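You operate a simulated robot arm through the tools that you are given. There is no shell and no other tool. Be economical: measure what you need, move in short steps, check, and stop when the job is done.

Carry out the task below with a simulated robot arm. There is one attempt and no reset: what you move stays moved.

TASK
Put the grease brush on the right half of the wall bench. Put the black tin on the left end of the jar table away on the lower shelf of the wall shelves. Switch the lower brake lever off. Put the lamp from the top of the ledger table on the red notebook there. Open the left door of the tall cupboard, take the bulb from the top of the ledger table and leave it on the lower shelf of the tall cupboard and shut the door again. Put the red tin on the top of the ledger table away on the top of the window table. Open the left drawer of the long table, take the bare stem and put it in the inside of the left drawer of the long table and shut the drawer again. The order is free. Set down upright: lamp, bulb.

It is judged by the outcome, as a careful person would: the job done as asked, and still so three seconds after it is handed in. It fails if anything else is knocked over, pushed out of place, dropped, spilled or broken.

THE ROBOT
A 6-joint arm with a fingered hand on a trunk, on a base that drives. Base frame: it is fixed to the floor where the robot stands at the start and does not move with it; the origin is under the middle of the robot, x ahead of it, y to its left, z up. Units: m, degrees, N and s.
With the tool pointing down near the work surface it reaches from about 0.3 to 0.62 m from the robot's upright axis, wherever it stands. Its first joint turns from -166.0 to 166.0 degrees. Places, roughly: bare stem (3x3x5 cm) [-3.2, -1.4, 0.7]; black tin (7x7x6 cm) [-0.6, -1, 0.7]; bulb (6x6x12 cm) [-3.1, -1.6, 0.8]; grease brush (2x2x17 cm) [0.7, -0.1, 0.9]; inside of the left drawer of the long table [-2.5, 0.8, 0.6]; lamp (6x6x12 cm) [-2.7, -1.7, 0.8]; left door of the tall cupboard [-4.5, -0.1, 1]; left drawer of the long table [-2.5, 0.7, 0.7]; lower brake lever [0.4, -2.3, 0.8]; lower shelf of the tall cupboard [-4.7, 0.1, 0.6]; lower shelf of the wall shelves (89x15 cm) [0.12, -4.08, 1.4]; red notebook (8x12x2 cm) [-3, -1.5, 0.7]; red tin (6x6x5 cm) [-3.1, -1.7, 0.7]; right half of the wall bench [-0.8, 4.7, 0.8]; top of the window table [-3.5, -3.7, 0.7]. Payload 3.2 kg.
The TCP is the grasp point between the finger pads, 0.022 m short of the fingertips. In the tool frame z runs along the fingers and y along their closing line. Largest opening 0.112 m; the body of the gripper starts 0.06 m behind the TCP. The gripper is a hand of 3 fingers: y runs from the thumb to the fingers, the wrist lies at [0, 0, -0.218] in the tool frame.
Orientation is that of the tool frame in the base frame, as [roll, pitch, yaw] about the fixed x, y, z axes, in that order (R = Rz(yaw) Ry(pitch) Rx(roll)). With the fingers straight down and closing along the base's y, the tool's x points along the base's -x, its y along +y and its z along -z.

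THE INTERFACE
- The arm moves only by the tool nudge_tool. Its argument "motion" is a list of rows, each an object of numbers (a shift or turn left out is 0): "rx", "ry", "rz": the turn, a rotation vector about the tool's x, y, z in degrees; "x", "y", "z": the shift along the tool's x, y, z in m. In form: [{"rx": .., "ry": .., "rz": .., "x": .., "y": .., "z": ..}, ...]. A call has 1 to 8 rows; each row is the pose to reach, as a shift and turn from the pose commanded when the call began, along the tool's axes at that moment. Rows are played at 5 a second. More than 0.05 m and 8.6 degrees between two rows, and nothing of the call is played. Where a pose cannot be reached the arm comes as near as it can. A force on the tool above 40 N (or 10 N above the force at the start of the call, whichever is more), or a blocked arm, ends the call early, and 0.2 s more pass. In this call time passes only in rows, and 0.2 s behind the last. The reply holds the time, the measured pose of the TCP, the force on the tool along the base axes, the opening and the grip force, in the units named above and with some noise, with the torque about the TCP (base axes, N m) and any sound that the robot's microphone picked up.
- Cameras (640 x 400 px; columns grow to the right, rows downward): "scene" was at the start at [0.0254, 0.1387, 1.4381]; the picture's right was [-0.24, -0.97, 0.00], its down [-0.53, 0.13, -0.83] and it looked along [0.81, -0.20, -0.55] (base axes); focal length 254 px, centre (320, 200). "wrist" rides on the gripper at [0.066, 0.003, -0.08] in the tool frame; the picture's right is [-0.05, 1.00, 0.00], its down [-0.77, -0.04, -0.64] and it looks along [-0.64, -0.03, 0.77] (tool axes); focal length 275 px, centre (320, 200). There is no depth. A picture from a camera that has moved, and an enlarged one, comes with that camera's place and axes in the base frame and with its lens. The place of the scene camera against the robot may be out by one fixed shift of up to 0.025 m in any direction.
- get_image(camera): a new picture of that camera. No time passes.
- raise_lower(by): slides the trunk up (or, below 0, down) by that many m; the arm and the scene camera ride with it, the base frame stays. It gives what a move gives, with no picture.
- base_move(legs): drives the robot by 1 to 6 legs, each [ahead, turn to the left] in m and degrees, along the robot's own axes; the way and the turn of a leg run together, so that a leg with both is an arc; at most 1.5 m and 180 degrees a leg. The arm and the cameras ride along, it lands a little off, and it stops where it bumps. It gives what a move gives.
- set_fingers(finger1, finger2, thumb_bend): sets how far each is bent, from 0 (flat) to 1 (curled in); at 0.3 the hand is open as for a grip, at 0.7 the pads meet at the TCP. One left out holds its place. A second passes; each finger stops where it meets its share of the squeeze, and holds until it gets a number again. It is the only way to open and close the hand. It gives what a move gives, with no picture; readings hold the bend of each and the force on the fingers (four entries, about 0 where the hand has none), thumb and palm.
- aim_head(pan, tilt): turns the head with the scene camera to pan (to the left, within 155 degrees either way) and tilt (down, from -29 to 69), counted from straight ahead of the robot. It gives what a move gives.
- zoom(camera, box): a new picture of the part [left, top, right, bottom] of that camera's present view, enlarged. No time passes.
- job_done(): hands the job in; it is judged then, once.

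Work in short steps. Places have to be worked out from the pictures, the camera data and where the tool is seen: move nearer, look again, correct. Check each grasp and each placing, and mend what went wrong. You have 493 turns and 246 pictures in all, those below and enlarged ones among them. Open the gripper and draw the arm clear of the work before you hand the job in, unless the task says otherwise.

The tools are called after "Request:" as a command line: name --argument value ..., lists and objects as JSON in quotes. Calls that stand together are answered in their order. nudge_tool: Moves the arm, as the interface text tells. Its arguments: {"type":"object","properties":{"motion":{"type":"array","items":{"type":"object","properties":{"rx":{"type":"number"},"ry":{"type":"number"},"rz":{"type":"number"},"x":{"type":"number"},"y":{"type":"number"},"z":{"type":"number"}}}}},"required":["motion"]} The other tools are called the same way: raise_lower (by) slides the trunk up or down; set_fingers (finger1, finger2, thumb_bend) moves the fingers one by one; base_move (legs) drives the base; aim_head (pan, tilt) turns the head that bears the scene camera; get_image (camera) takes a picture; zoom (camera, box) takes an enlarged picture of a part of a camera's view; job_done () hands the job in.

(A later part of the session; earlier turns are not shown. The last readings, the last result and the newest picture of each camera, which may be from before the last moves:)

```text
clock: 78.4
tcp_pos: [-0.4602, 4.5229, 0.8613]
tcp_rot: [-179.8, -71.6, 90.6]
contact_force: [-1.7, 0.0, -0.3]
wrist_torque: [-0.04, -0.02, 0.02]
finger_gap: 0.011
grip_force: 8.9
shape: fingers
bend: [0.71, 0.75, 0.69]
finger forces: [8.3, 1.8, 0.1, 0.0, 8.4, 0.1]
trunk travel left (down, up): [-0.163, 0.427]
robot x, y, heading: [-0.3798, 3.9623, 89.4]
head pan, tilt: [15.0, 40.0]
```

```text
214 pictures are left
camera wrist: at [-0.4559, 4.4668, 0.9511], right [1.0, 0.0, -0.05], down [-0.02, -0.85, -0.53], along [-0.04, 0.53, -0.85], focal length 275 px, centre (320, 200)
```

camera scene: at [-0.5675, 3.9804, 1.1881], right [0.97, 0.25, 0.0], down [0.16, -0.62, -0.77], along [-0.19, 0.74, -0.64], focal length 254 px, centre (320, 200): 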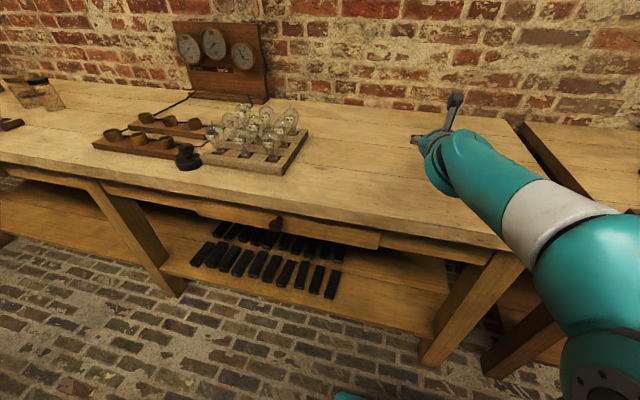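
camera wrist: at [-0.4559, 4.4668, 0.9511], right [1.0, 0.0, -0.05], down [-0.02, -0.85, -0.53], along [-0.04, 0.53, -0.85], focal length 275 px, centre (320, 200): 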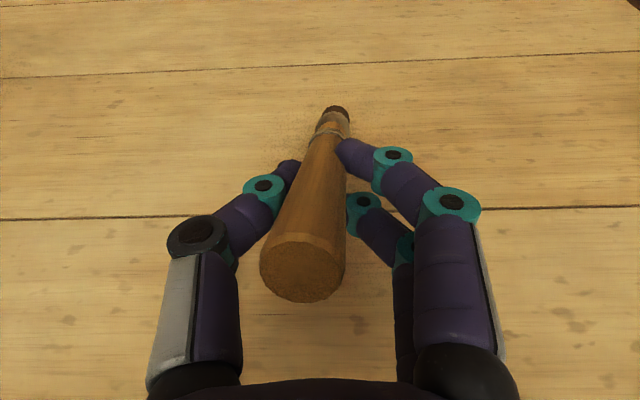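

Estimated bench height ≈0.80–0.81, brush tip about at .81. Continue in 5–8 mm steps.

Request:
raise_lower --by -0.007

Request:
raise_lower --by -0.006

```text
clock: 78.9
tcp_pos: [-0.4613, 4.5228, 0.8544]
tcp_rot: [-179.7, -71.6, 90.6]
contact_force: [0.0, -0.5, 0.7]
wrist_torque: [0.04, -0.01, -0.03]
finger_gap: 0.0112
grip_force: 9.5
shape: fingers
bend: [0.71, 0.75, 0.69]
finger forces: [8.7, 2.2, 0.1, 0.1, 8.5, 0.0]
trunk travel left (down, up): [-0.156, 0.434]
robot x, y, heading: [-0.3755, 3.9618, 89.5]
head pan, tilt: [15.0, 40.0]
```

```text
clock: 79.5
tcp_pos: [-0.4596, 4.5219, 0.8487]
tcp_rot: [-179.8, -71.5, 90.6]
contact_force: [0.2, 0.1, 0.2]
wrist_torque: [0.06, -0.02, -0.04]
finger_gap: 0.011
grip_force: 10.5
shape: fingers
bend: [0.71, 0.74, 0.69]
finger forces: [9.2, 2.8, 0.0, 0.0, 8.5, 0.1]
trunk travel left (down, up): [-0.15, 0.44]
robot x, y, heading: [-0.3768, 3.9643, 89.2]
head pan, tilt: [15.0, 40.0]
```

Finger forces are rising, likely the tip touches. I look, then lower a bit more (the brush can pivot in the grip).

Request:
raise_lower --by -0.006

Request:
get_image --camera "wrist"

Request:
zoom --camera "scene" --box '[380, 80, 540, 200]'

```text
clock: 80.0
tcp_pos: [-0.4605, 4.5215, 0.8422]
tcp_rot: [-179.9, -71.6, 90.6]
contact_force: [0.8, -0.3, 0.3]
wrist_torque: [0.09, 0.01, 0.01]
finger_gap: 0.011
grip_force: 11.3
shape: fingers
bend: [0.72, 0.74, 0.69]
finger forces: [9.7, 3.4, 0.0, 0.0, 8.5, 0.1]
trunk travel left (down, up): [-0.144, 0.446]
robot x, y, heading: [-0.3778, 3.9663, 89.3]
head pan, tilt: [15.0, 40.0]
```

```text
213 pictures are left
camera wrist: at [-0.4559, 4.4667, 0.9322], right [1.0, 0.0, -0.05], down [-0.02, -0.85, -0.53], along [-0.04, 0.53, -0.85], focal length 275 px, centre (320, 200)
```

wrist: 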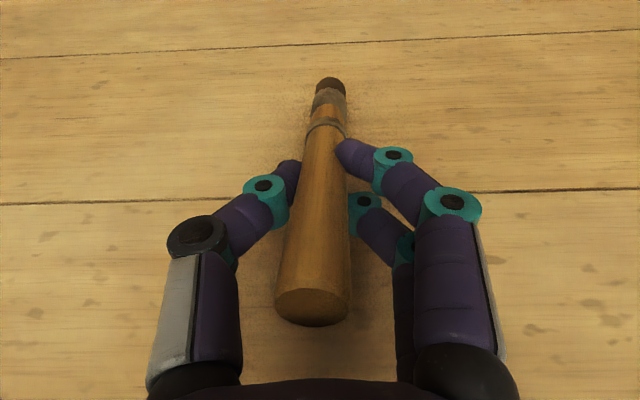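

```text
3.33 times, centred on (460, 140) of scene
camera zoom: at [-0.5675, 3.9803, 1.1391], right [0.97, 0.25, 0.0], down [0.16, -0.62, -0.77], along [-0.19, 0.74, -0.64], focal length 847 px, centre (-147, 400)
```

zoom: 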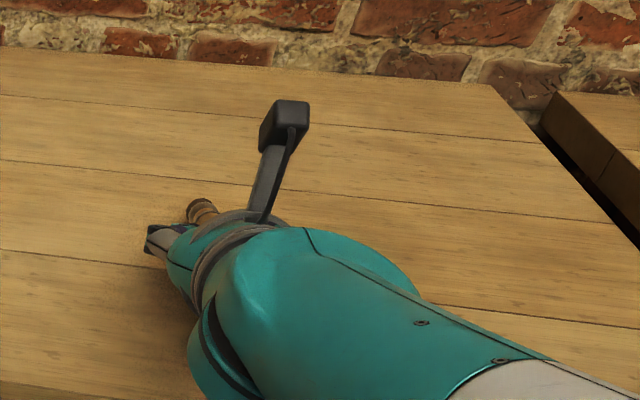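

The brush pivots towards flat as I lower. One more small step, then open the hand.

Request:
raise_lower --by -0.006

Request:
set_fingers --finger1 0.6 --finger2 0.6 --thumb_bend 0.6

Request:
get_image --camera "wrist"

```text
clock: 80.6
tcp_pos: [-0.46, 4.5214, 0.8375]
tcp_rot: [-179.8, -71.6, 90.5]
contact_force: [-0.5, 0.0, 1.3]
wrist_torque: [0.09, -0.01, -0.02]
finger_gap: 0.0109
grip_force: 11.9
shape: fingers
bend: [0.72, 0.74, 0.69]
finger forces: [10.4, 4.4, 0.1, 0.0, 8.3, 0.0]
trunk travel left (down, up): [-0.138, 0.452]
robot x, y, heading: [-0.3782, 3.9663, 89.3]
head pan, tilt: [15.0, 40.0]
```

```text
clock: 81.6
tcp_pos: [-0.4601, 4.5222, 0.8349]
tcp_rot: [-179.9, -71.7, 90.6]
contact_force: [-0.7, 0.3, -0.2]
wrist_torque: [0.03, 0.01, -0.02]
finger_gap: 0.0266
grip_force: 0.1
shape: fingers
bend: [0.6, 0.6, 0.6]
finger forces: [0.0, 0.1, 0.0, 0.0, 0.1, 0.0]
trunk travel left (down, up): [-0.138, 0.452]
robot x, y, heading: [-0.3816, 3.9618, 89.3]
head pan, tilt: [15.0, 40.0]
```

```text
211 pictures are left
camera wrist: at [-0.4559, 4.4667, 0.9262], right [1.0, 0.0, -0.05], down [-0.02, -0.85, -0.53], along [-0.04, 0.53, -0.85], focal length 275 px, centre (320, 200)
```

wrist: 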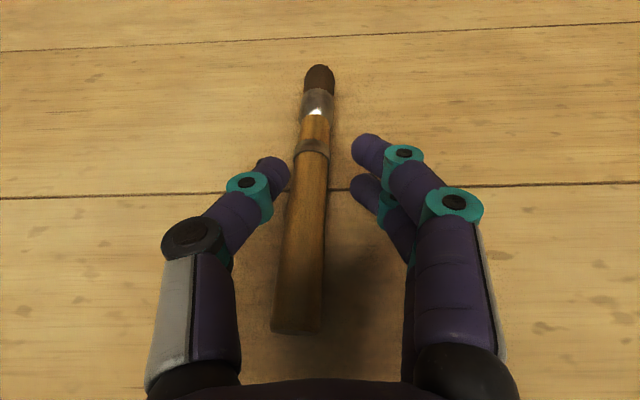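

The brush lies on the bench. I open wider and raise the trunk to withdraw upward.

Request:
set_fingers --finger1 0.4 --finger2 0.4 --thumb_bend 0.4

Request:
raise_lower --by 0.3

Request:
get_image --camera "wrist"

```text
clock: 82.6
tcp_pos: [-0.4598, 4.5231, 0.837]
tcp_rot: [-179.9, -71.7, 90.6]
contact_force: [0.8, -0.1, 0.7]
wrist_torque: [0.03, -0.03, 0.05]
finger_gap: 0.0832
grip_force: 0.0
shape: fingers
bend: [0.4, 0.4, 0.4]
finger forces: [0.0, 0.1, 0.1, 0.0, 0.1, 0.0]
trunk travel left (down, up): [-0.138, 0.452]
robot x, y, heading: [-0.3808, 3.9637, 89.2]
head pan, tilt: [15.0, 40.0]
```

```text
clock: 85.6
tcp_pos: [-0.461, 4.5221, 1.1368]
tcp_rot: [-179.8, -71.6, 90.5]
contact_force: [-0.2, -0.1, 0.3]
wrist_torque: [0.03, 0.0, -0.02]
finger_gap: 0.083
grip_force: 0.1
shape: fingers
bend: [0.4, 0.4, 0.4]
finger forces: [0.0, 0.0, 0.1, 0.0, 0.0, 0.0]
trunk travel left (down, up): [-0.438, 0.152]
robot x, y, heading: [-0.3805, 3.9605, 89.5]
head pan, tilt: [15.0, 40.0]
```

```text
210 pictures are left
camera wrist: at [-0.4559, 4.4667, 1.2261], right [1.0, 0.0, -0.05], down [-0.02, -0.85, -0.53], along [-0.04, 0.53, -0.85], focal length 275 px, centre (320, 200)
```

wrist: 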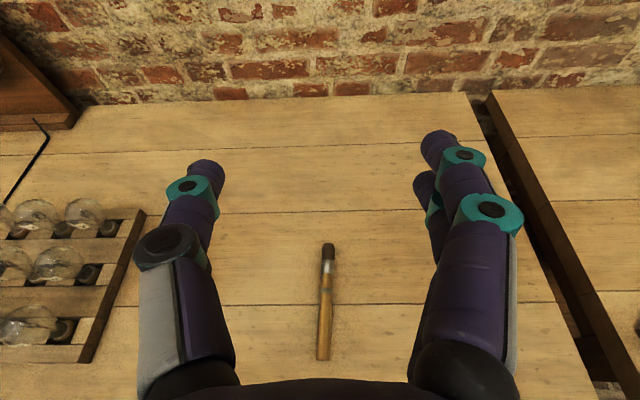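

The brush is placed. I back off and fold the arm to tool-down.

Request:
base_move --legs '[[-0.4, 0]]'

Request:
nudge_tool --motion '[{"ry": -8, "x": -0.0095, "z": -0.0285}, {"ry": -16, "x": -0.019, "z": -0.057}, {"ry": -24, "x": -0.0285, "z": -0.0855}, {"ry": -32, "x": -0.038, "z": -0.114}, {"ry": -40, "x": -0.0475, "z": -0.1425}, {"ry": -48, "x": -0.057, "z": -0.171}, {"ry": -56, "x": -0.0665, "z": -0.1995}, {"ry": -64, "x": -0.076, "z": -0.228}]'

Request:
nudge_tool --motion '[{"ry": -7.6, "z": -0.01}]'

```text
clock: 88.1
tcp_pos: [-0.4626, 4.1215, 1.1364]
tcp_rot: [-179.9, -71.6, 90.4]
contact_force: [0.2, -0.6, 0.0]
wrist_torque: [-0.03, 0.02, -0.03]
finger_gap: 0.0832
grip_force: 0.0
shape: fingers
bend: [0.4, 0.4, 0.4]
finger forces: [0.0, 0.0, 0.1, 0.1, 0.0, 0.0]
trunk travel left (down, up): [-0.438, 0.152]
robot x, y, heading: [-0.3839, 3.5616, 89.3]
head pan, tilt: [15.0, 40.0]
```

```text
clock: 89.9
tcp_pos: [-0.4625, 3.8816, 1.1375]
tcp_rot: [-179.9, -7.5, 90.6]
contact_force: [-0.2, -0.2, 0.6]
wrist_torque: [0.0, 0.02, 0.03]
finger_gap: 0.0834
grip_force: 0.1
shape: fingers
bend: [0.4, 0.4, 0.4]
finger forces: [0.0, 0.0, 0.1, 0.0, 0.0, 0.0]
trunk travel left (down, up): [-0.438, 0.152]
robot x, y, heading: [-0.387, 3.5588, 89.1]
head pan, tilt: [15.0, 40.0]
```

```text
clock: 90.3
tcp_pos: [-0.4606, 3.8786, 1.1472]
tcp_rot: [-180.0, 0.0, 90.6]
contact_force: [-0.5, -1.0, -0.1]
wrist_torque: [0.01, -0.01, 0.0]
finger_gap: 0.0834
grip_force: 0.0
shape: fingers
bend: [0.4, 0.4, 0.4]
finger forces: [0.0, 0.1, 0.0, 0.0, 0.1, 0.0]
trunk travel left (down, up): [-0.438, 0.152]
robot x, y, heading: [-0.3855, 3.5619, 89.2]
head pan, tilt: [15.0, 40.0]
```

Now I return down the corridor to the middle aisle to map the way to the other places.

Request:
base_move --legs '[[0, 15], [-0.9, 0], [0, -15], [-1.5, 0], [-1.3, 0]]'

Request:
aim_head --pan 150 --tilt 25

Request:
get_image --camera "scene"

Request:
aim_head --pan -150 --tilt 25

Request:
get_image --camera "scene"

```text
clock: 110.0
tcp_pos: [-0.3142, 0.2057, 1.1468]
tcp_rot: [-179.9, 0.0, 89.4]
contact_force: [0.5, 0.2, 0.5]
wrist_torque: [-0.03, -0.02, -0.01]
finger_gap: 0.0831
grip_force: 0.1
shape: fingers
bend: [0.4, 0.4, 0.4]
finger forces: [0.1, 0.0, 0.0, 0.1, 0.0, 0.1]
trunk travel left (down, up): [-0.438, 0.152]
robot x, y, heading: [-0.2457, -0.1146, 88.0]
head pan, tilt: [15.0, 40.0]
```

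```text
clock: 112.2
tcp_pos: [-0.3134, 0.205, 1.1477]
tcp_rot: [-179.9, -0.1, 89.5]
contact_force: [0.4, -0.2, 0.2]
wrist_torque: [0.02, 0.0, -0.01]
finger_gap: 0.0832
grip_force: 0.1
shape: fingers
bend: [0.4, 0.4, 0.4]
finger forces: [0.0, 0.0, 0.0, 0.0, 0.0, 0.0]
trunk travel left (down, up): [-0.438, 0.152]
robot x, y, heading: [-0.2445, -0.1182, 87.9]
head pan, tilt: [150.0, 25.0]
```

```text
209 pictures are left
camera scene: at [-0.4609, -0.254, 1.4564], right [-0.85, 0.53, 0.0], down [0.22, 0.36, -0.91], along [-0.48, -0.77, -0.42], focal length 254 px, centre (320, 200)
```

scene: 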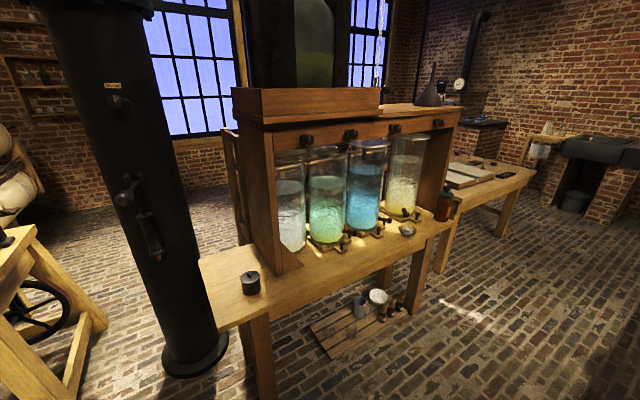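

```text
clock: 116.2
tcp_pos: [-0.313, 0.2045, 1.1468]
tcp_rot: [-180.0, 0.0, 89.5]
contact_force: [-0.3, 0.3, -0.5]
wrist_torque: [-0.01, -0.01, -0.01]
finger_gap: 0.0833
grip_force: 0.0
shape: fingers
bend: [0.4, 0.4, 0.4]
finger forces: [0.1, 0.0, 0.0, 0.0, 0.0, 0.1]
trunk travel left (down, up): [-0.438, 0.152]
robot x, y, heading: [-0.2461, -0.1162, 87.6]
head pan, tilt: [-150.0, 25.0]
```

```text
208 pictures are left
camera scene: at [-0.3687, -0.2572, 1.4564], right [-0.88, -0.47, 0.0], down [-0.2, 0.37, -0.91], along [0.43, -0.8, -0.42], focal length 254 px, centre (320, 200)
```

scene: 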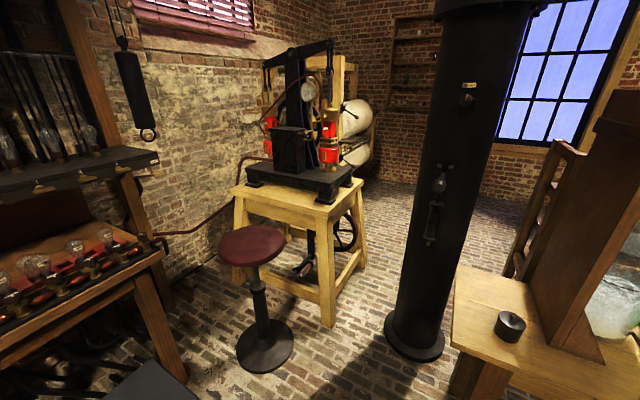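

South is reachable only around the west end of the tables. First the black tin, at about (-0.64,-1.07), free on the jar table's left end; I drive to (-0.6,-0.5) facing south.

Request:
base_move --legs '[[0, 137], [0.52, 0], [0, 45]]'

Request:
aim_head --pan 0 --tilt 50

Request:
get_image --camera "scene"

Request:
get_image --camera "wrist"

```text
clock: 127.0
tcp_pos: [-0.5303, -0.8018, 1.1468]
tcp_rot: [-179.9, 0.1, -88.1]
contact_force: [-0.8, 0.1, -0.6]
wrist_torque: [0.0, -0.04, 0.0]
finger_gap: 0.083
grip_force: 0.0
shape: fingers
bend: [0.4, 0.4, 0.4]
finger forces: [0.1, 0.0, 0.0, 0.1, 0.0, 0.1]
trunk travel left (down, up): [-0.438, 0.152]
robot x, y, heading: [-0.6143, -0.4865, -89.4]
head pan, tilt: [-150.0, 25.0]
```

```text
clock: 129.4
tcp_pos: [-0.53, -0.8014, 1.1472]
tcp_rot: [-179.9, 0.0, -88.0]
contact_force: [0.2, 0.2, 0.2]
wrist_torque: [0.03, 0.0, 0.02]
finger_gap: 0.0834
grip_force: 0.1
shape: fingers
bend: [0.4, 0.4, 0.4]
finger forces: [0.0, 0.0, 0.0, 0.1, 0.0, 0.0]
trunk travel left (down, up): [-0.438, 0.152]
robot x, y, heading: [-0.6162, -0.4803, -89.4]
head pan, tilt: [0.0, 50.0]
```

```text
207 pictures are left
camera scene: at [-0.4494, -0.5051, 1.4189], right [-1.0, -0.01, 0.0], down [-0.01, 0.77, -0.64], along [0.01, -0.64, -0.77], focal length 254 px, centre (320, 200)
```

scene: 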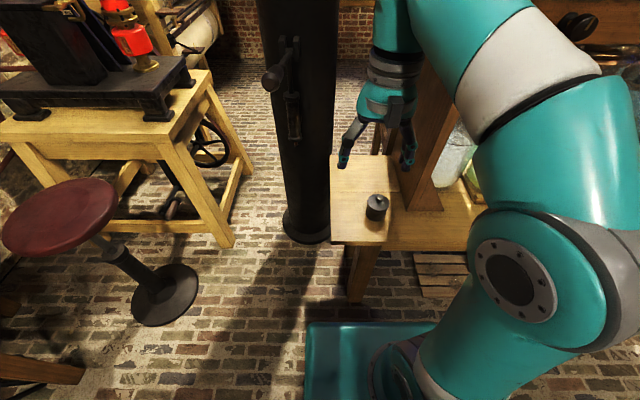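

```text
206 pictures are left
camera wrist: at [-0.5312, -0.8684, 1.2292], right [-1.0, 0.01, 0.0], down [0.01, 0.77, 0.64], along [0.01, 0.64, -0.77], focal length 275 px, centre (320, 200)
```

wrist: 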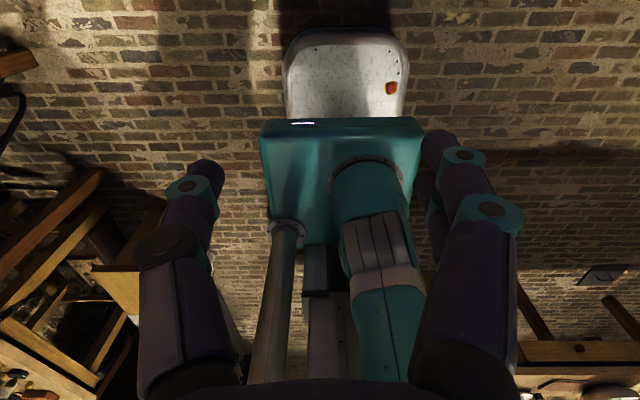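

The elbow would come close to the jar frame from here, so I reposition to the northeast of the tin, at about (-0.23,-0.66) facing it diagonally, and spin the hand back to normal.

Request:
base_move --legs '[[0, 75], [0.48, 0], [0, -126], [0.08, 0]]'

Request:
nudge_tool --motion '[{"rz": -8.5}, {"rz": -17}, {"rz": -25.5}, {"rz": -34}, {"rz": -42.5}, {"rz": -51}, {"rz": -59.5}, {"rz": -68}]'

Request:
nudge_tool --motion '[{"rz": -8.5}, {"rz": -17}, {"rz": -25.5}, {"rz": -34}, {"rz": -42.5}, {"rz": -51}, {"rz": -59.5}, {"rz": -68}]'

Request:
nudge_tool --motion '[{"rz": -8.5}, {"rz": -17}, {"rz": -25.5}, {"rz": -34}, {"rz": -42.5}]'

Request:
set_fingers --finger1 0.3 --finger2 0.3 --thumb_bend 0.3

Request:
get_image --camera "scene"

Request:
get_image --camera "wrist"

```text
clock: 141.3
tcp_pos: [-0.3998, -0.9247, 1.1461]
tcp_rot: [-179.8, 0.1, -138.0]
contact_force: [0.4, 0.1, -0.5]
wrist_torque: [0.01, -0.01, 0.02]
finger_gap: 0.0834
grip_force: 0.1
shape: fingers
bend: [0.4, 0.4, 0.4]
finger forces: [0.0, 0.0, 0.0, 0.1, 0.1, 0.0]
trunk travel left (down, up): [-0.438, 0.152]
robot x, y, heading: [-0.211, -0.6558, -139.9]
head pan, tilt: [0.0, 50.0]
```

```text
clock: 143.1
tcp_pos: [-0.4002, -0.9238, 1.1468]
tcp_rot: [-179.9, -0.2, -69.8]
contact_force: [-0.7, 0.1, -0.2]
wrist_torque: [-0.03, -0.02, 0.01]
finger_gap: 0.0833
grip_force: 0.0
shape: fingers
bend: [0.4, 0.4, 0.4]
finger forces: [0.0, 0.0, 0.0, 0.0, 0.0, 0.0]
trunk travel left (down, up): [-0.438, 0.152]
robot x, y, heading: [-0.2114, -0.6575, -139.5]
head pan, tilt: [0.0, 50.0]
```

```text
clock: 144.9
tcp_pos: [-0.4002, -0.924, 1.1479]
tcp_rot: [179.8, -0.1, -1.8]
contact_force: [-0.4, 0.9, 0.5]
wrist_torque: [0.02, 0.0, 0.01]
finger_gap: 0.0831
grip_force: 0.0
shape: fingers
bend: [0.4, 0.4, 0.4]
finger forces: [0.1, 0.0, 0.0, 0.0, 0.0, 0.0]
trunk travel left (down, up): [-0.438, 0.152]
robot x, y, heading: [-0.2114, -0.6571, -139.3]
head pan, tilt: [0.0, 50.0]
```

```text
clock: 146.1
tcp_pos: [-0.4, -0.9233, 1.1471]
tcp_rot: [179.9, -0.1, 40.7]
contact_force: [0.0, -0.2, 1.1]
wrist_torque: [0.03, 0.03, 0.03]
finger_gap: 0.0832
grip_force: 0.1
shape: fingers
bend: [0.4, 0.4, 0.4]
finger forces: [0.0, 0.0, 0.0, 0.0, 0.0, 0.1]
trunk travel left (down, up): [-0.438, 0.152]
robot x, y, heading: [-0.2112, -0.6569, -139.5]
head pan, tilt: [0.0, 50.0]
```

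```text
clock: 147.1
tcp_pos: [-0.4012, -0.9229, 1.1482]
tcp_rot: [179.9, 0.0, 40.5]
contact_force: [-0.6, 2.9, -1.6]
wrist_torque: [0.04, 0.09, 0.09]
finger_gap: 0.1083
grip_force: 1.7
shape: fingers
bend: [0.31, 0.3, 0.3]
finger forces: [3.2, 0.0, 0.1, 0.0, 0.0, 0.1]
trunk travel left (down, up): [-0.438, 0.152]
robot x, y, heading: [-0.2068, -0.6577, -139.5]
head pan, tilt: [0.0, 50.0]
```

```text
205 pictures are left
camera scene: at [-0.1172, -0.7977, 1.419], right [-0.65, 0.76, 0.0], down [0.58, 0.5, -0.64], along [-0.49, -0.42, -0.77], focal length 254 px, centre (320, 200)
```

scene: 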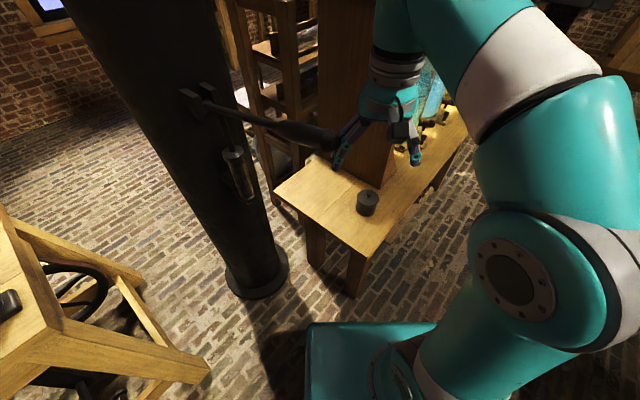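

```text
204 pictures are left
camera wrist: at [-0.3483, -0.8831, 1.2294], right [0.61, -0.79, 0.0], down [-0.61, -0.47, 0.64], along [-0.5, -0.39, -0.77], focal length 275 px, centre (320, 200)
```

wrist: 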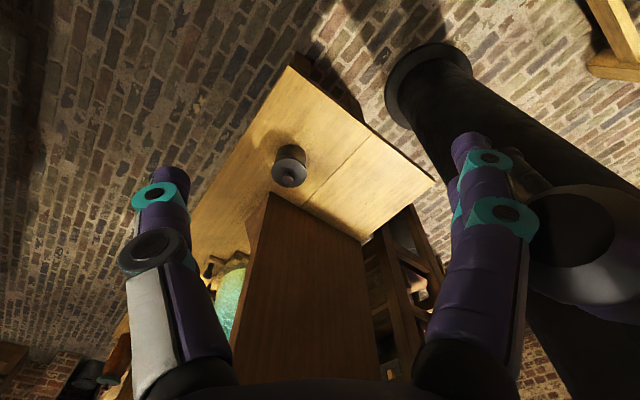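

Finger 1 met something (3 N): the handle sticking out of the pillar. I bend the fingers back and move the hand away from it (toward the jar side).

Request:
set_fingers --finger1 0.45 --finger2 0.45 --thumb_bend 0.4

Request:
zoom --camera "wrist" --box '[400, 100, 640, 320]'

Request:
zoom --camera "scene" --box '[160, 40, 460, 240]'

```text
clock: 148.1
tcp_pos: [-0.4, -0.9247, 1.1464]
tcp_rot: [179.9, -0.1, 40.5]
contact_force: [1.2, -1.0, -0.1]
wrist_torque: [-0.02, 0.0, 0.03]
finger_gap: 0.0773
grip_force: 0.0
shape: fingers
bend: [0.45, 0.45, 0.4]
finger forces: [0.0, 0.0, 0.0, 0.0, 0.0, 0.0]
trunk travel left (down, up): [-0.438, 0.152]
robot x, y, heading: [-0.2094, -0.6563, -139.8]
head pan, tilt: [0.0, 50.0]
```

```text
1.82 times, centred on (520, 210) of wrist
camera zoom: at [-0.348, -0.8835, 1.2294], right [0.61, -0.79, 0.0], down [-0.61, -0.47, 0.64], along [-0.5, -0.39, -0.77], focal length 500 px, centre (-44, 182)
```

zoom: 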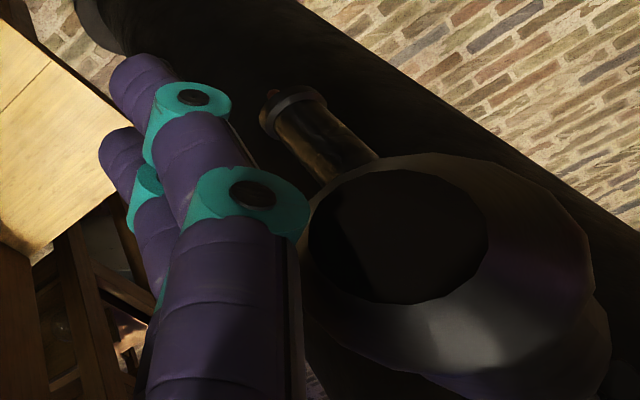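

```text
2.00 times, centred on (310, 140) of scene
camera zoom: at [-0.1169, -0.7981, 1.4189], right [-0.65, 0.76, 0.0], down [0.58, 0.5, -0.64], along [-0.49, -0.42, -0.77], focal length 508 px, centre (340, 320)
```

zoom: 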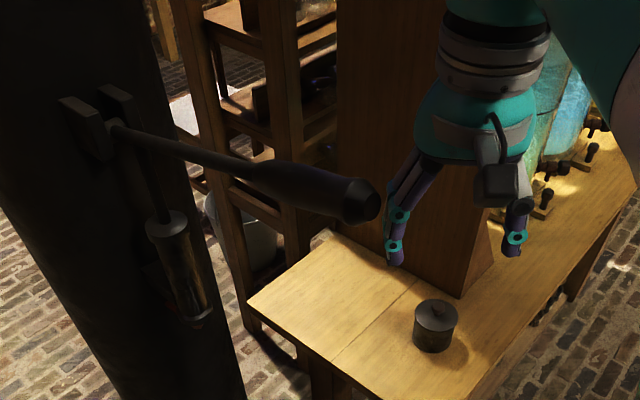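

The lever tip is just beside the fingers and looks as before. I shift the hand away from it, then lower the trunk before reaching in under the crate height.

Request:
nudge_tool --motion '[{"y": -0.035}, {"y": -0.072}]'

Request:
raise_lower --by -0.25

Request:
set_fingers --finger1 0.3 --finger2 0.3 --thumb_bend 0.3

Request:
get_image --camera "wrist"

Request:
get_image --camera "scene"

```text
clock: 148.7
tcp_pos: [-0.4467, -0.8697, 1.1458]
tcp_rot: [179.9, 0.1, 40.5]
contact_force: [0.3, -0.3, 0.2]
wrist_torque: [0.0, 0.0, 0.01]
finger_gap: 0.0771
grip_force: 0.1
shape: fingers
bend: [0.45, 0.45, 0.4]
finger forces: [0.0, 0.0, 0.0, 0.0, 0.1, 0.1]
trunk travel left (down, up): [-0.438, 0.152]
robot x, y, heading: [-0.2118, -0.6617, -139.5]
head pan, tilt: [0.0, 50.0]
```

```text
clock: 151.3
tcp_pos: [-0.4474, -0.8699, 0.8954]
tcp_rot: [179.9, -0.2, 40.5]
contact_force: [0.4, 0.2, -0.6]
wrist_torque: [-0.02, 0.0, 0.01]
finger_gap: 0.0774
grip_force: 0.1
shape: fingers
bend: [0.45, 0.45, 0.4]
finger forces: [0.1, 0.1, 0.0, 0.0, 0.0, 0.1]
trunk travel left (down, up): [-0.188, 0.402]
robot x, y, heading: [-0.211, -0.6582, -139.8]
head pan, tilt: [0.0, 50.0]
```

```text
clock: 152.3
tcp_pos: [-0.4464, -0.8696, 0.8955]
tcp_rot: [179.8, 0.0, 40.6]
contact_force: [0.0, -0.1, 0.7]
wrist_torque: [-0.04, 0.01, 0.0]
finger_gap: 0.1112
grip_force: 0.0
shape: fingers
bend: [0.3, 0.3, 0.3]
finger forces: [0.1, 0.1, 0.1, 0.0, 0.0, 0.1]
trunk travel left (down, up): [-0.188, 0.402]
robot x, y, heading: [-0.2113, -0.6574, -139.3]
head pan, tilt: [0.0, 50.0]
```

```text
201 pictures are left
camera wrist: at [-0.3939, -0.8295, 0.9779], right [0.61, -0.79, 0.0], down [-0.61, -0.47, 0.64], along [-0.5, -0.39, -0.77], focal length 275 px, centre (320, 200)
```

wrist: 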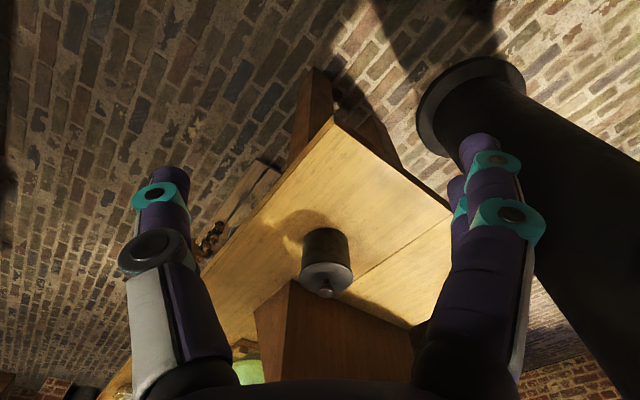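

```text
200 pictures are left
camera scene: at [-0.1169, -0.7981, 1.1689], right [-0.65, 0.76, 0.0], down [0.58, 0.5, -0.64], along [-0.49, -0.42, -0.77], focal length 254 px, centre (320, 200)
```

scene: 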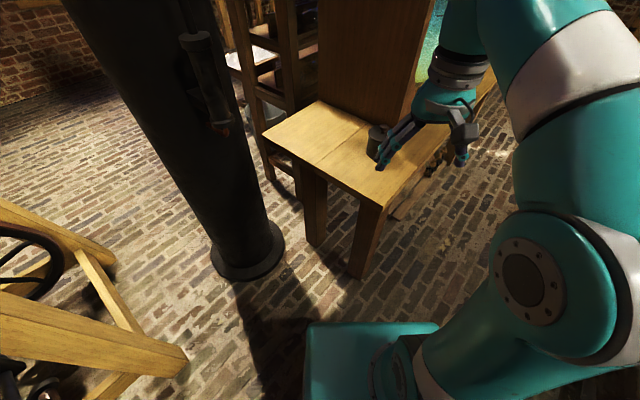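

Tin lid triangulates to (-0.624,-1.018,0.768). I move over it, staying above.

Request:
nudge_tool --motion '[{"x": -0.045}, {"x": -0.09}, {"x": -0.135}, {"x": -0.18}, {"x": -0.215}, {"x": -0.231, "y": -0.002}]'

Request:
get_image --camera "wrist"

```text
clock: 153.7
tcp_pos: [-0.5869, -0.9783, 0.8359]
tcp_rot: [179.8, 0.5, 40.8]
contact_force: [0.2, -0.3, 0.0]
wrist_torque: [0.03, 0.0, -0.01]
finger_gap: 0.1116
grip_force: 0.0
shape: fingers
bend: [0.3, 0.3, 0.3]
finger forces: [0.1, 0.1, 0.0, 0.1, 0.0, 0.1]
out of reach, approached as far as the arm can: row 3, 4, 5, 6
trunk travel left (down, up): [-0.188, 0.402]
robot x, y, heading: [-0.2105, -0.6534, -139.8]
head pan, tilt: [0.0, 50.0]
```

```text
199 pictures are left
camera wrist: at [-0.5345, -0.9374, 0.9182], right [0.62, -0.79, 0.0], down [-0.61, -0.47, 0.64], along [-0.5, -0.4, -0.77], focal length 275 px, centre (320, 200)
```

wrist: 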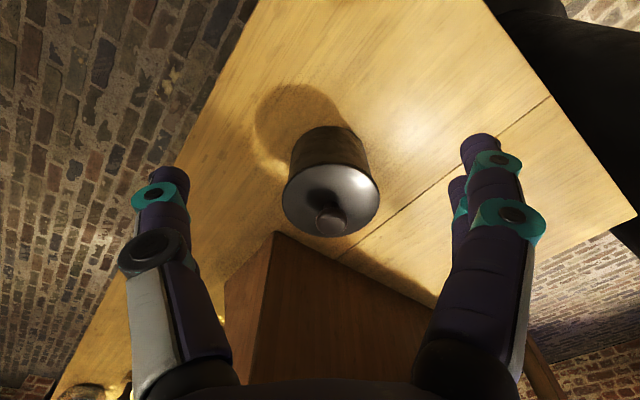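

Reach ended 5 cm short; lid re-measured at (-0.626,-1.02). I drive 5 cm forward (clearance to the table corner is about 10 cm).

Request:
base_move --legs '[[0.052, 0]]'

Request:
get_image --camera "wrist"

```text
clock: 154.7
tcp_pos: [-0.6254, -1.0116, 0.8376]
tcp_rot: [179.8, 0.5, 40.7]
contact_force: [0.4, 1.1, -0.4]
wrist_torque: [0.0, 0.05, -0.01]
finger_gap: 0.1115
grip_force: 0.1
shape: fingers
bend: [0.3, 0.3, 0.3]
finger forces: [0.0, 0.1, 0.0, 0.1, 0.0, 0.0]
trunk travel left (down, up): [-0.188, 0.402]
robot x, y, heading: [-0.2495, -0.6901, -139.1]
head pan, tilt: [0.0, 50.0]
```

```text
198 pictures are left
camera wrist: at [-0.5734, -0.9704, 0.9191], right [0.62, -0.79, 0.0], down [-0.6, -0.47, 0.64], along [-0.5, -0.4, -0.77], focal length 275 px, centre (320, 200)
```

wrist: 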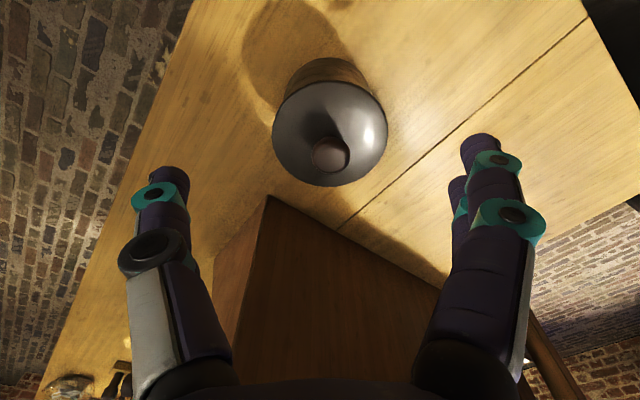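

Nearly centred. I fine-shift 7 mm and descend to z≈0.738.

Request:
nudge_tool --motion '[{"x": -0.005, "y": 0.006, "z": 0.03}, {"x": -0.007, "y": 0.006, "z": 0.06}, {"x": -0.007, "y": 0.006, "z": 0.085}, {"x": -0.007, "y": 0.006, "z": 0.099}]'

Request:
get_image --camera "wrist"

```text
clock: 155.7
tcp_pos: [-0.6284, -1.0223, 0.7398]
tcp_rot: [179.7, 0.6, 40.8]
contact_force: [-0.1, 0.7, 0.6]
wrist_torque: [0.0, 0.0, 0.0]
finger_gap: 0.1117
grip_force: 0.0
shape: fingers
bend: [0.3, 0.3, 0.3]
finger forces: [0.1, 0.1, 0.0, 0.0, 0.0, 0.0]
trunk travel left (down, up): [-0.188, 0.402]
robot x, y, heading: [-0.2501, -0.6914, -139.2]
head pan, tilt: [0.0, 50.0]
```

```text
197 pictures are left
camera wrist: at [-0.5758, -0.9807, 0.8204], right [0.62, -0.79, 0.0], down [-0.6, -0.47, 0.64], along [-0.5, -0.4, -0.77], focal length 275 px, centre (320, 200)
```

wrist: 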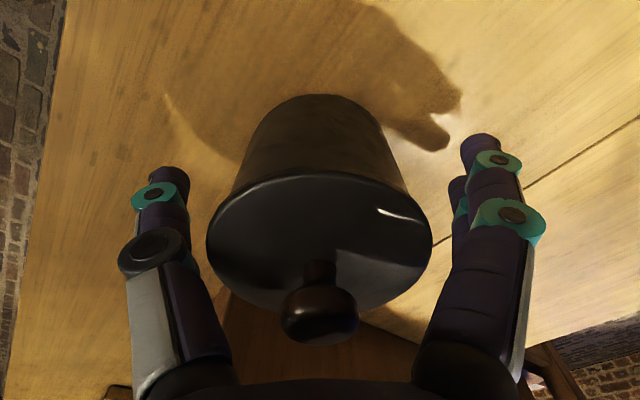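

The tin sits between thumb and fingers. I close.

Request:
set_fingers --finger1 0.7 --finger2 0.7 --thumb_bend 0.7

Request:
get_image --camera "wrist"

```text
clock: 156.7
tcp_pos: [-0.6279, -1.0224, 0.7391]
tcp_rot: [179.7, 0.5, 40.8]
contact_force: [0.4, 1.0, 0.0]
wrist_torque: [-0.04, -0.03, -0.02]
finger_gap: 0.0562
grip_force: 21.1
shape: fingers
bend: [0.52, 0.51, 0.55]
finger forces: [9.9, 11.2, 0.0, 0.1, 20.6, 0.1]
trunk travel left (down, up): [-0.188, 0.402]
robot x, y, heading: [-0.2482, -0.6909, -139.7]
head pan, tilt: [0.0, 50.0]
```

```text
196 pictures are left
camera wrist: at [-0.5759, -0.9806, 0.8207], right [0.62, -0.79, 0.0], down [-0.6, -0.47, 0.64], along [-0.5, -0.4, -0.77], focal length 275 px, centre (320, 200)
```

wrist: 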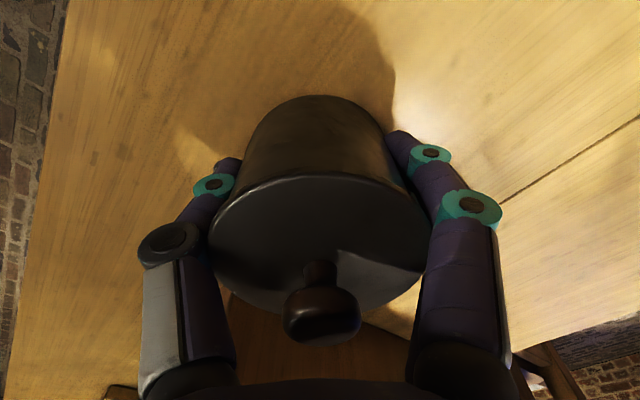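

Firm grip (21 N). I lift with the trunk and draw back toward the robot.

Request:
raise_lower --by 0.1

Request:
nudge_tool --motion '[{"x": 0.04}, {"x": 0.08}, {"x": 0.12}, {"x": 0.16}, {"x": 0.2}]'

Request:
get_image --camera "wrist"

Request:
get_image --camera "scene"

```text
clock: 158.0
tcp_pos: [-0.6286, -1.0226, 0.8392]
tcp_rot: [179.8, 0.5, 40.7]
contact_force: [-0.3, -0.4, -0.1]
wrist_torque: [-0.04, 0.02, -0.03]
finger_gap: 0.056
grip_force: 21.5
shape: fingers
bend: [0.52, 0.51, 0.55]
finger forces: [9.7, 11.0, 0.0, 0.0, 21.0, 0.0]
trunk travel left (down, up): [-0.288, 0.302]
robot x, y, heading: [-0.252, -0.6868, -139.2]
head pan, tilt: [0.0, 50.0]
```

```text
clock: 159.2
tcp_pos: [-0.4762, -0.8905, 0.836]
tcp_rot: [179.7, 0.6, 40.8]
contact_force: [-0.1, -0.9, -0.8]
wrist_torque: [0.01, -0.01, -0.02]
finger_gap: 0.0558
grip_force: 20.7
shape: fingers
bend: [0.52, 0.51, 0.55]
finger forces: [9.9, 11.0, 0.1, 0.0, 20.8, 0.1]
trunk travel left (down, up): [-0.288, 0.302]
robot x, y, heading: [-0.2519, -0.6904, -139.6]
head pan, tilt: [0.0, 50.0]
```

```text
195 pictures are left
camera wrist: at [-0.4248, -0.8493, 0.918], right [0.62, -0.79, 0.0], down [-0.6, -0.47, 0.64], along [-0.5, -0.4, -0.77], focal length 275 px, centre (320, 200)
```

wrist: 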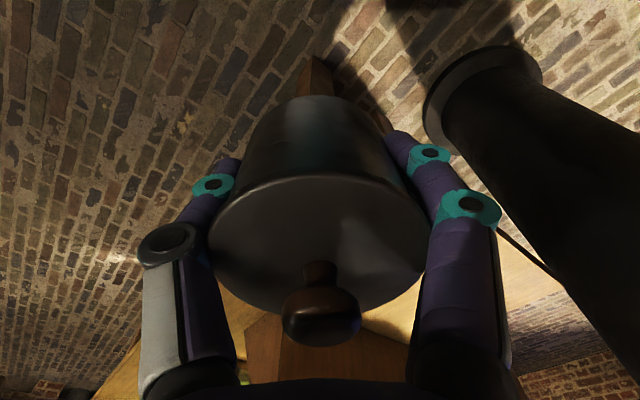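

```text
194 pictures are left
camera scene: at [-0.1568, -0.8322, 1.2689], right [-0.65, 0.76, 0.0], down [0.58, 0.5, -0.64], along [-0.49, -0.42, -0.77], focal length 254 px, centre (320, 200)
```

scene: 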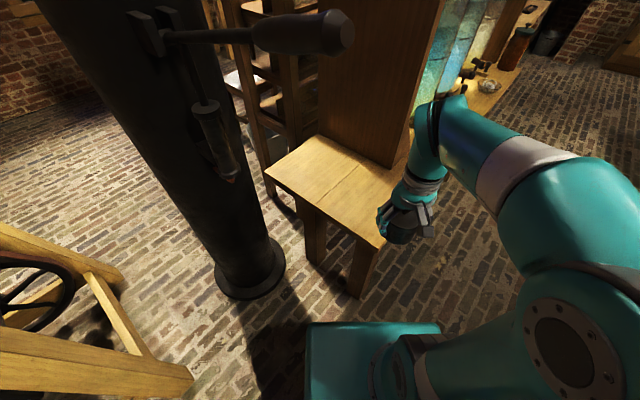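

Tin secured. I back away north, raise the trunk and drive west along the middle aisle.

Request:
base_move --legs '[[-0.35, 0], [0, -50], [1.4, 0], [0, 10]]'

Request:
raise_lower --by 0.25

Request:
aim_head --pan 20 --tilt 25

Request:
get_image --camera "scene"

```text
clock: 171.1
tcp_pos: [-1.6691, -0.2269, 0.8362]
tcp_rot: [179.8, 0.5, 1.0]
contact_force: [-0.4, 0.0, -1.2]
wrist_torque: [-0.01, 0.01, 0.03]
finger_gap: 0.0561
grip_force: 20.5
shape: fingers
bend: [0.52, 0.51, 0.55]
finger forces: [9.8, 11.0, 0.1, 0.0, 20.9, 0.0]
trunk travel left (down, up): [-0.288, 0.302]
robot x, y, heading: [-1.3671, -0.2197, -179.3]
head pan, tilt: [0.0, 50.0]
```

```text
clock: 173.7
tcp_pos: [-1.6688, -0.2276, 1.0873]
tcp_rot: [179.8, 0.5, 1.0]
contact_force: [0.2, 0.0, -0.8]
wrist_torque: [-0.04, 0.0, 0.05]
finger_gap: 0.0558
grip_force: 20.8
shape: fingers
bend: [0.52, 0.51, 0.55]
finger forces: [9.8, 11.0, 0.1, 0.0, 20.9, 0.1]
trunk travel left (down, up): [-0.538, 0.052]
robot x, y, heading: [-1.3664, -0.2218, -179.5]
head pan, tilt: [0.0, 50.0]
```

```text
clock: 174.5
tcp_pos: [-1.6684, -0.2271, 1.0865]
tcp_rot: [179.8, 0.6, 1.0]
contact_force: [0.0, -0.5, -1.6]
wrist_torque: [0.01, -0.03, 0.0]
finger_gap: 0.0561
grip_force: 20.6
shape: fingers
bend: [0.52, 0.51, 0.55]
finger forces: [9.8, 11.0, 0.1, 0.1, 20.8, 0.0]
trunk travel left (down, up): [-0.538, 0.052]
robot x, y, heading: [-1.362, -0.2197, -179.1]
head pan, tilt: [20.0, 25.0]
```

```text
193 pictures are left
camera scene: at [-1.3904, -0.4209, 1.5564], right [-0.35, 0.94, 0.0], down [0.4, 0.15, -0.91], along [-0.85, -0.32, -0.42], focal length 254 px, centre (320, 200)
```

scene: 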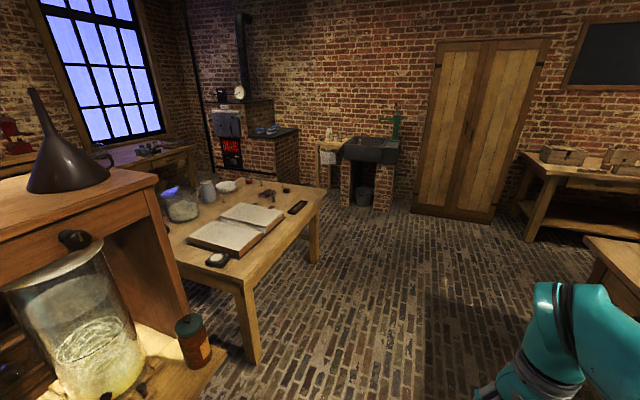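

The west passage (x -3.3 to -4.4) is wide. I drive west to x≈-3.8 and then south, then look.

Request:
base_move --legs '[[1.4, 0], [1.02, 0], [0, 89], [1.5, 0], [0.5, 0]]'

Request:
aim_head --pan 45 --tilt 20

Request:
get_image --camera "scene"

Request:
aim_head --pan 110 --tilt 25

Request:
get_image --camera "scene"

```text
clock: 199.6
tcp_pos: [-3.8281, -2.5683, 1.0876]
tcp_rot: [179.9, 0.5, 88.5]
contact_force: [0.6, -0.9, -0.3]
wrist_torque: [-0.01, -0.03, 0.0]
finger_gap: 0.0557
grip_force: 21.1
shape: fingers
bend: [0.52, 0.51, 0.55]
finger forces: [9.7, 11.1, 0.0, 0.1, 20.7, 0.0]
trunk travel left (down, up): [-0.538, 0.052]
robot x, y, heading: [-3.8216, -2.2658, -91.8]
head pan, tilt: [20.0, 25.0]
```

```text
clock: 200.5
tcp_pos: [-3.8281, -2.5679, 1.0876]
tcp_rot: [179.9, 0.6, 88.5]
contact_force: [0.3, -0.5, -1.1]
wrist_torque: [0.0, 0.0, -0.02]
finger_gap: 0.0556
grip_force: 20.7
shape: fingers
bend: [0.52, 0.51, 0.55]
finger forces: [9.8, 10.9, 0.0, 0.1, 20.6, 0.1]
trunk travel left (down, up): [-0.538, 0.052]
robot x, y, heading: [-3.8236, -2.2655, -91.8]
head pan, tilt: [45.0, 20.0]
```

```text
192 pictures are left
camera scene: at [-3.5937, -2.2829, 1.5645], right [-0.73, -0.68, 0.0], down [-0.23, 0.25, -0.94], along [0.64, -0.68, -0.34], focal length 254 px, centre (320, 200)
```

scene: 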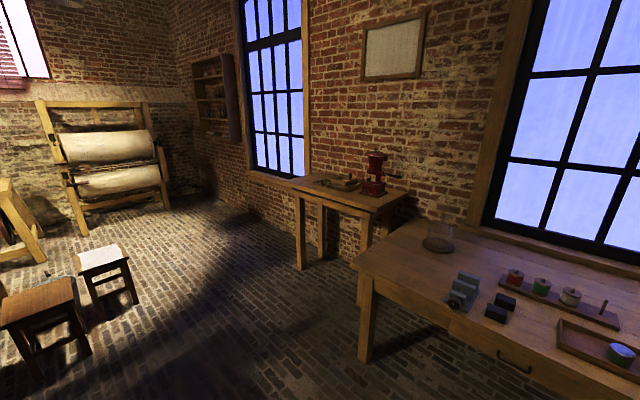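

```text
clock: 201.8
tcp_pos: [-3.8275, -2.567, 1.0858]
tcp_rot: [179.8, 0.5, 88.5]
contact_force: [-0.6, 0.8, -0.6]
wrist_torque: [0.03, 0.02, 0.02]
finger_gap: 0.0558
grip_force: 21.0
shape: fingers
bend: [0.52, 0.51, 0.55]
finger forces: [9.7, 11.0, 0.1, 0.1, 20.7, 0.1]
trunk travel left (down, up): [-0.538, 0.052]
robot x, y, heading: [-3.8232, -2.263, -91.8]
head pan, tilt: [110.0, 25.0]
```

```text
191 pictures are left
camera scene: at [-3.5699, -2.1863, 1.5564], right [0.31, -0.95, 0.0], down [-0.4, -0.13, -0.91], along [0.86, 0.28, -0.42], focal length 254 px, centre (320, 200)
```

scene: 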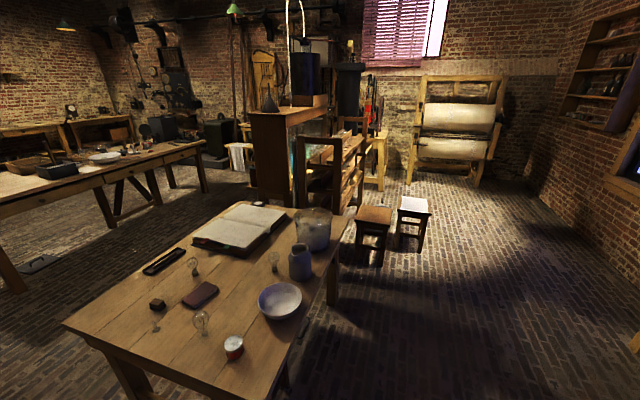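

Wide free area in the south. The ledger table objects are visible too (for later). I drive south a bit, then east along y≈-2.9 to the wall shelves.

Request:
base_move --legs '[[0.55, 0], [0, 88.5], [1.5, 0], [1.5, 0], [0.7, 0]]'

Request:
aim_head --pan -60 --tilt 15

Request:
get_image --camera "scene"

Request:
aim_head --pan 35 --tilt 30

Request:
get_image --camera "scene"

```text
clock: 226.1
tcp_pos: [0.1351, -3.1079, 1.0859]
tcp_rot: [179.8, 0.5, 176.5]
contact_force: [0.7, -0.6, -1.0]
wrist_torque: [0.03, -0.01, 0.02]
finger_gap: 0.0557
grip_force: 20.8
shape: fingers
bend: [0.52, 0.51, 0.55]
finger forces: [9.7, 11.0, 0.0, 0.0, 20.5, 0.0]
trunk travel left (down, up): [-0.538, 0.052]
robot x, y, heading: [-0.1711, -3.0924, -3.8]
head pan, tilt: [110.0, 25.0]
```

```text
clock: 228.7
tcp_pos: [0.1359, -3.1072, 1.0867]
tcp_rot: [179.9, 0.5, 176.5]
contact_force: [-0.5, -0.5, -1.5]
wrist_torque: [0.03, 0.0, -0.04]
finger_gap: 0.0559
grip_force: 20.1
shape: fingers
bend: [0.52, 0.51, 0.55]
finger forces: [9.5, 10.9, 0.0, 0.0, 20.6, 0.0]
trunk travel left (down, up): [-0.538, 0.052]
robot x, y, heading: [-0.1677, -3.0943, -3.9]
head pan, tilt: [-60.0, 15.0]
```

```text
190 pictures are left
camera scene: at [-0.1769, -3.0136, 1.5727], right [-0.9, -0.44, 0.0], down [-0.11, 0.23, -0.97], along [0.43, -0.87, -0.26], focal length 254 px, centre (320, 200)
```

scene: 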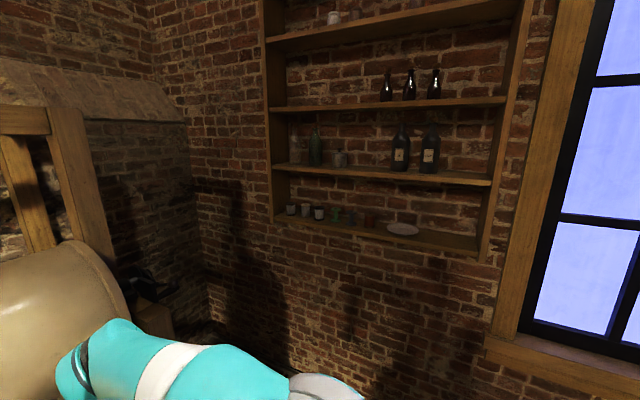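

```text
clock: 230.4
tcp_pos: [0.1353, -3.1076, 1.0859]
tcp_rot: [179.8, 0.5, 176.5]
contact_force: [-0.2, 0.2, -1.1]
wrist_torque: [0.0, 0.01, -0.04]
finger_gap: 0.0555
grip_force: 20.3
shape: fingers
bend: [0.52, 0.51, 0.55]
finger forces: [9.6, 10.9, 0.0, 0.0, 20.6, 0.1]
trunk travel left (down, up): [-0.538, 0.052]
robot x, y, heading: [-0.1686, -3.0927, -3.8]
head pan, tilt: [35.0, 30.0]
```

```text
189 pictures are left
camera scene: at [-0.1408, -2.883, 1.5485], right [0.52, -0.86, 0.0], down [-0.43, -0.26, -0.87], along [0.74, 0.45, -0.5], focal length 254 px, centre (320, 200)
```

scene: 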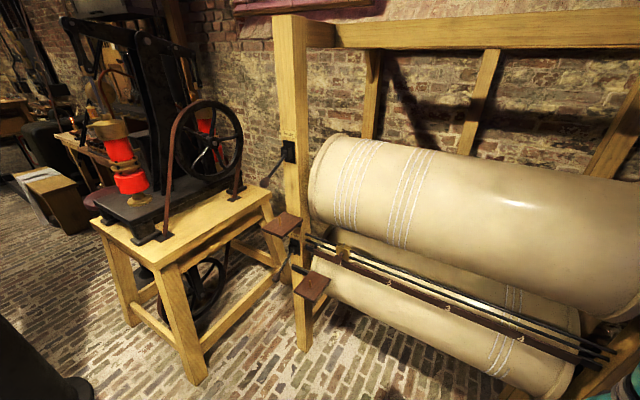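

The wall case has boards at z≈1.14, 1.40, 1.68…; the listed shelf (0.12,-4.08,1.4) matches the board with the dark bottles, which is free around x 0.03–0.2. I drive in front of it.

Request:
base_move --legs '[[0, -56], [0.38, 0], [0, -30]]'

Request:
aim_head --pan 0 --tilt 5

Request:
get_image --camera "scene"

```text
clock: 236.8
tcp_pos: [0.0447, -3.7294, 1.0862]
tcp_rot: [179.8, 0.5, 91.6]
contact_force: [0.5, -0.1, 0.4]
wrist_torque: [0.0, 0.02, 0.02]
finger_gap: 0.0556
grip_force: 20.2
shape: fingers
bend: [0.52, 0.51, 0.55]
finger forces: [9.5, 10.9, 0.0, 0.0, 20.5, 0.0]
trunk travel left (down, up): [-0.538, 0.052]
robot x, y, heading: [0.0324, -3.4286, -88.4]
head pan, tilt: [35.0, 30.0]
```

```text
clock: 237.8
tcp_pos: [0.0445, -3.7294, 1.0854]
tcp_rot: [179.9, 0.6, 91.7]
contact_force: [-0.8, -0.3, -0.8]
wrist_torque: [0.03, 0.03, 0.0]
finger_gap: 0.0554
grip_force: 20.6
shape: fingers
bend: [0.52, 0.51, 0.55]
finger forces: [9.4, 10.9, 0.0, 0.0, 20.4, 0.0]
trunk travel left (down, up): [-0.538, 0.052]
robot x, y, heading: [0.03, -3.4248, -88.7]
head pan, tilt: [0.0, 5.0]
```

```text
188 pictures are left
camera scene: at [0.1984, -3.4603, 1.5888], right [-1.0, -0.02, 0.0], down [0.0, 0.09, -1.0], along [0.02, -1.0, -0.09], focal length 254 px, centre (320, 200)
```

scene: 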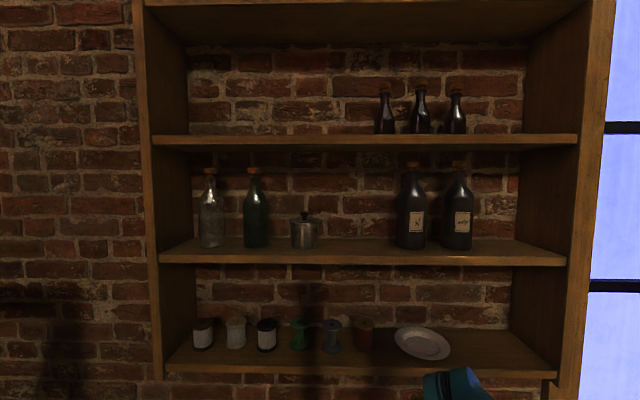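

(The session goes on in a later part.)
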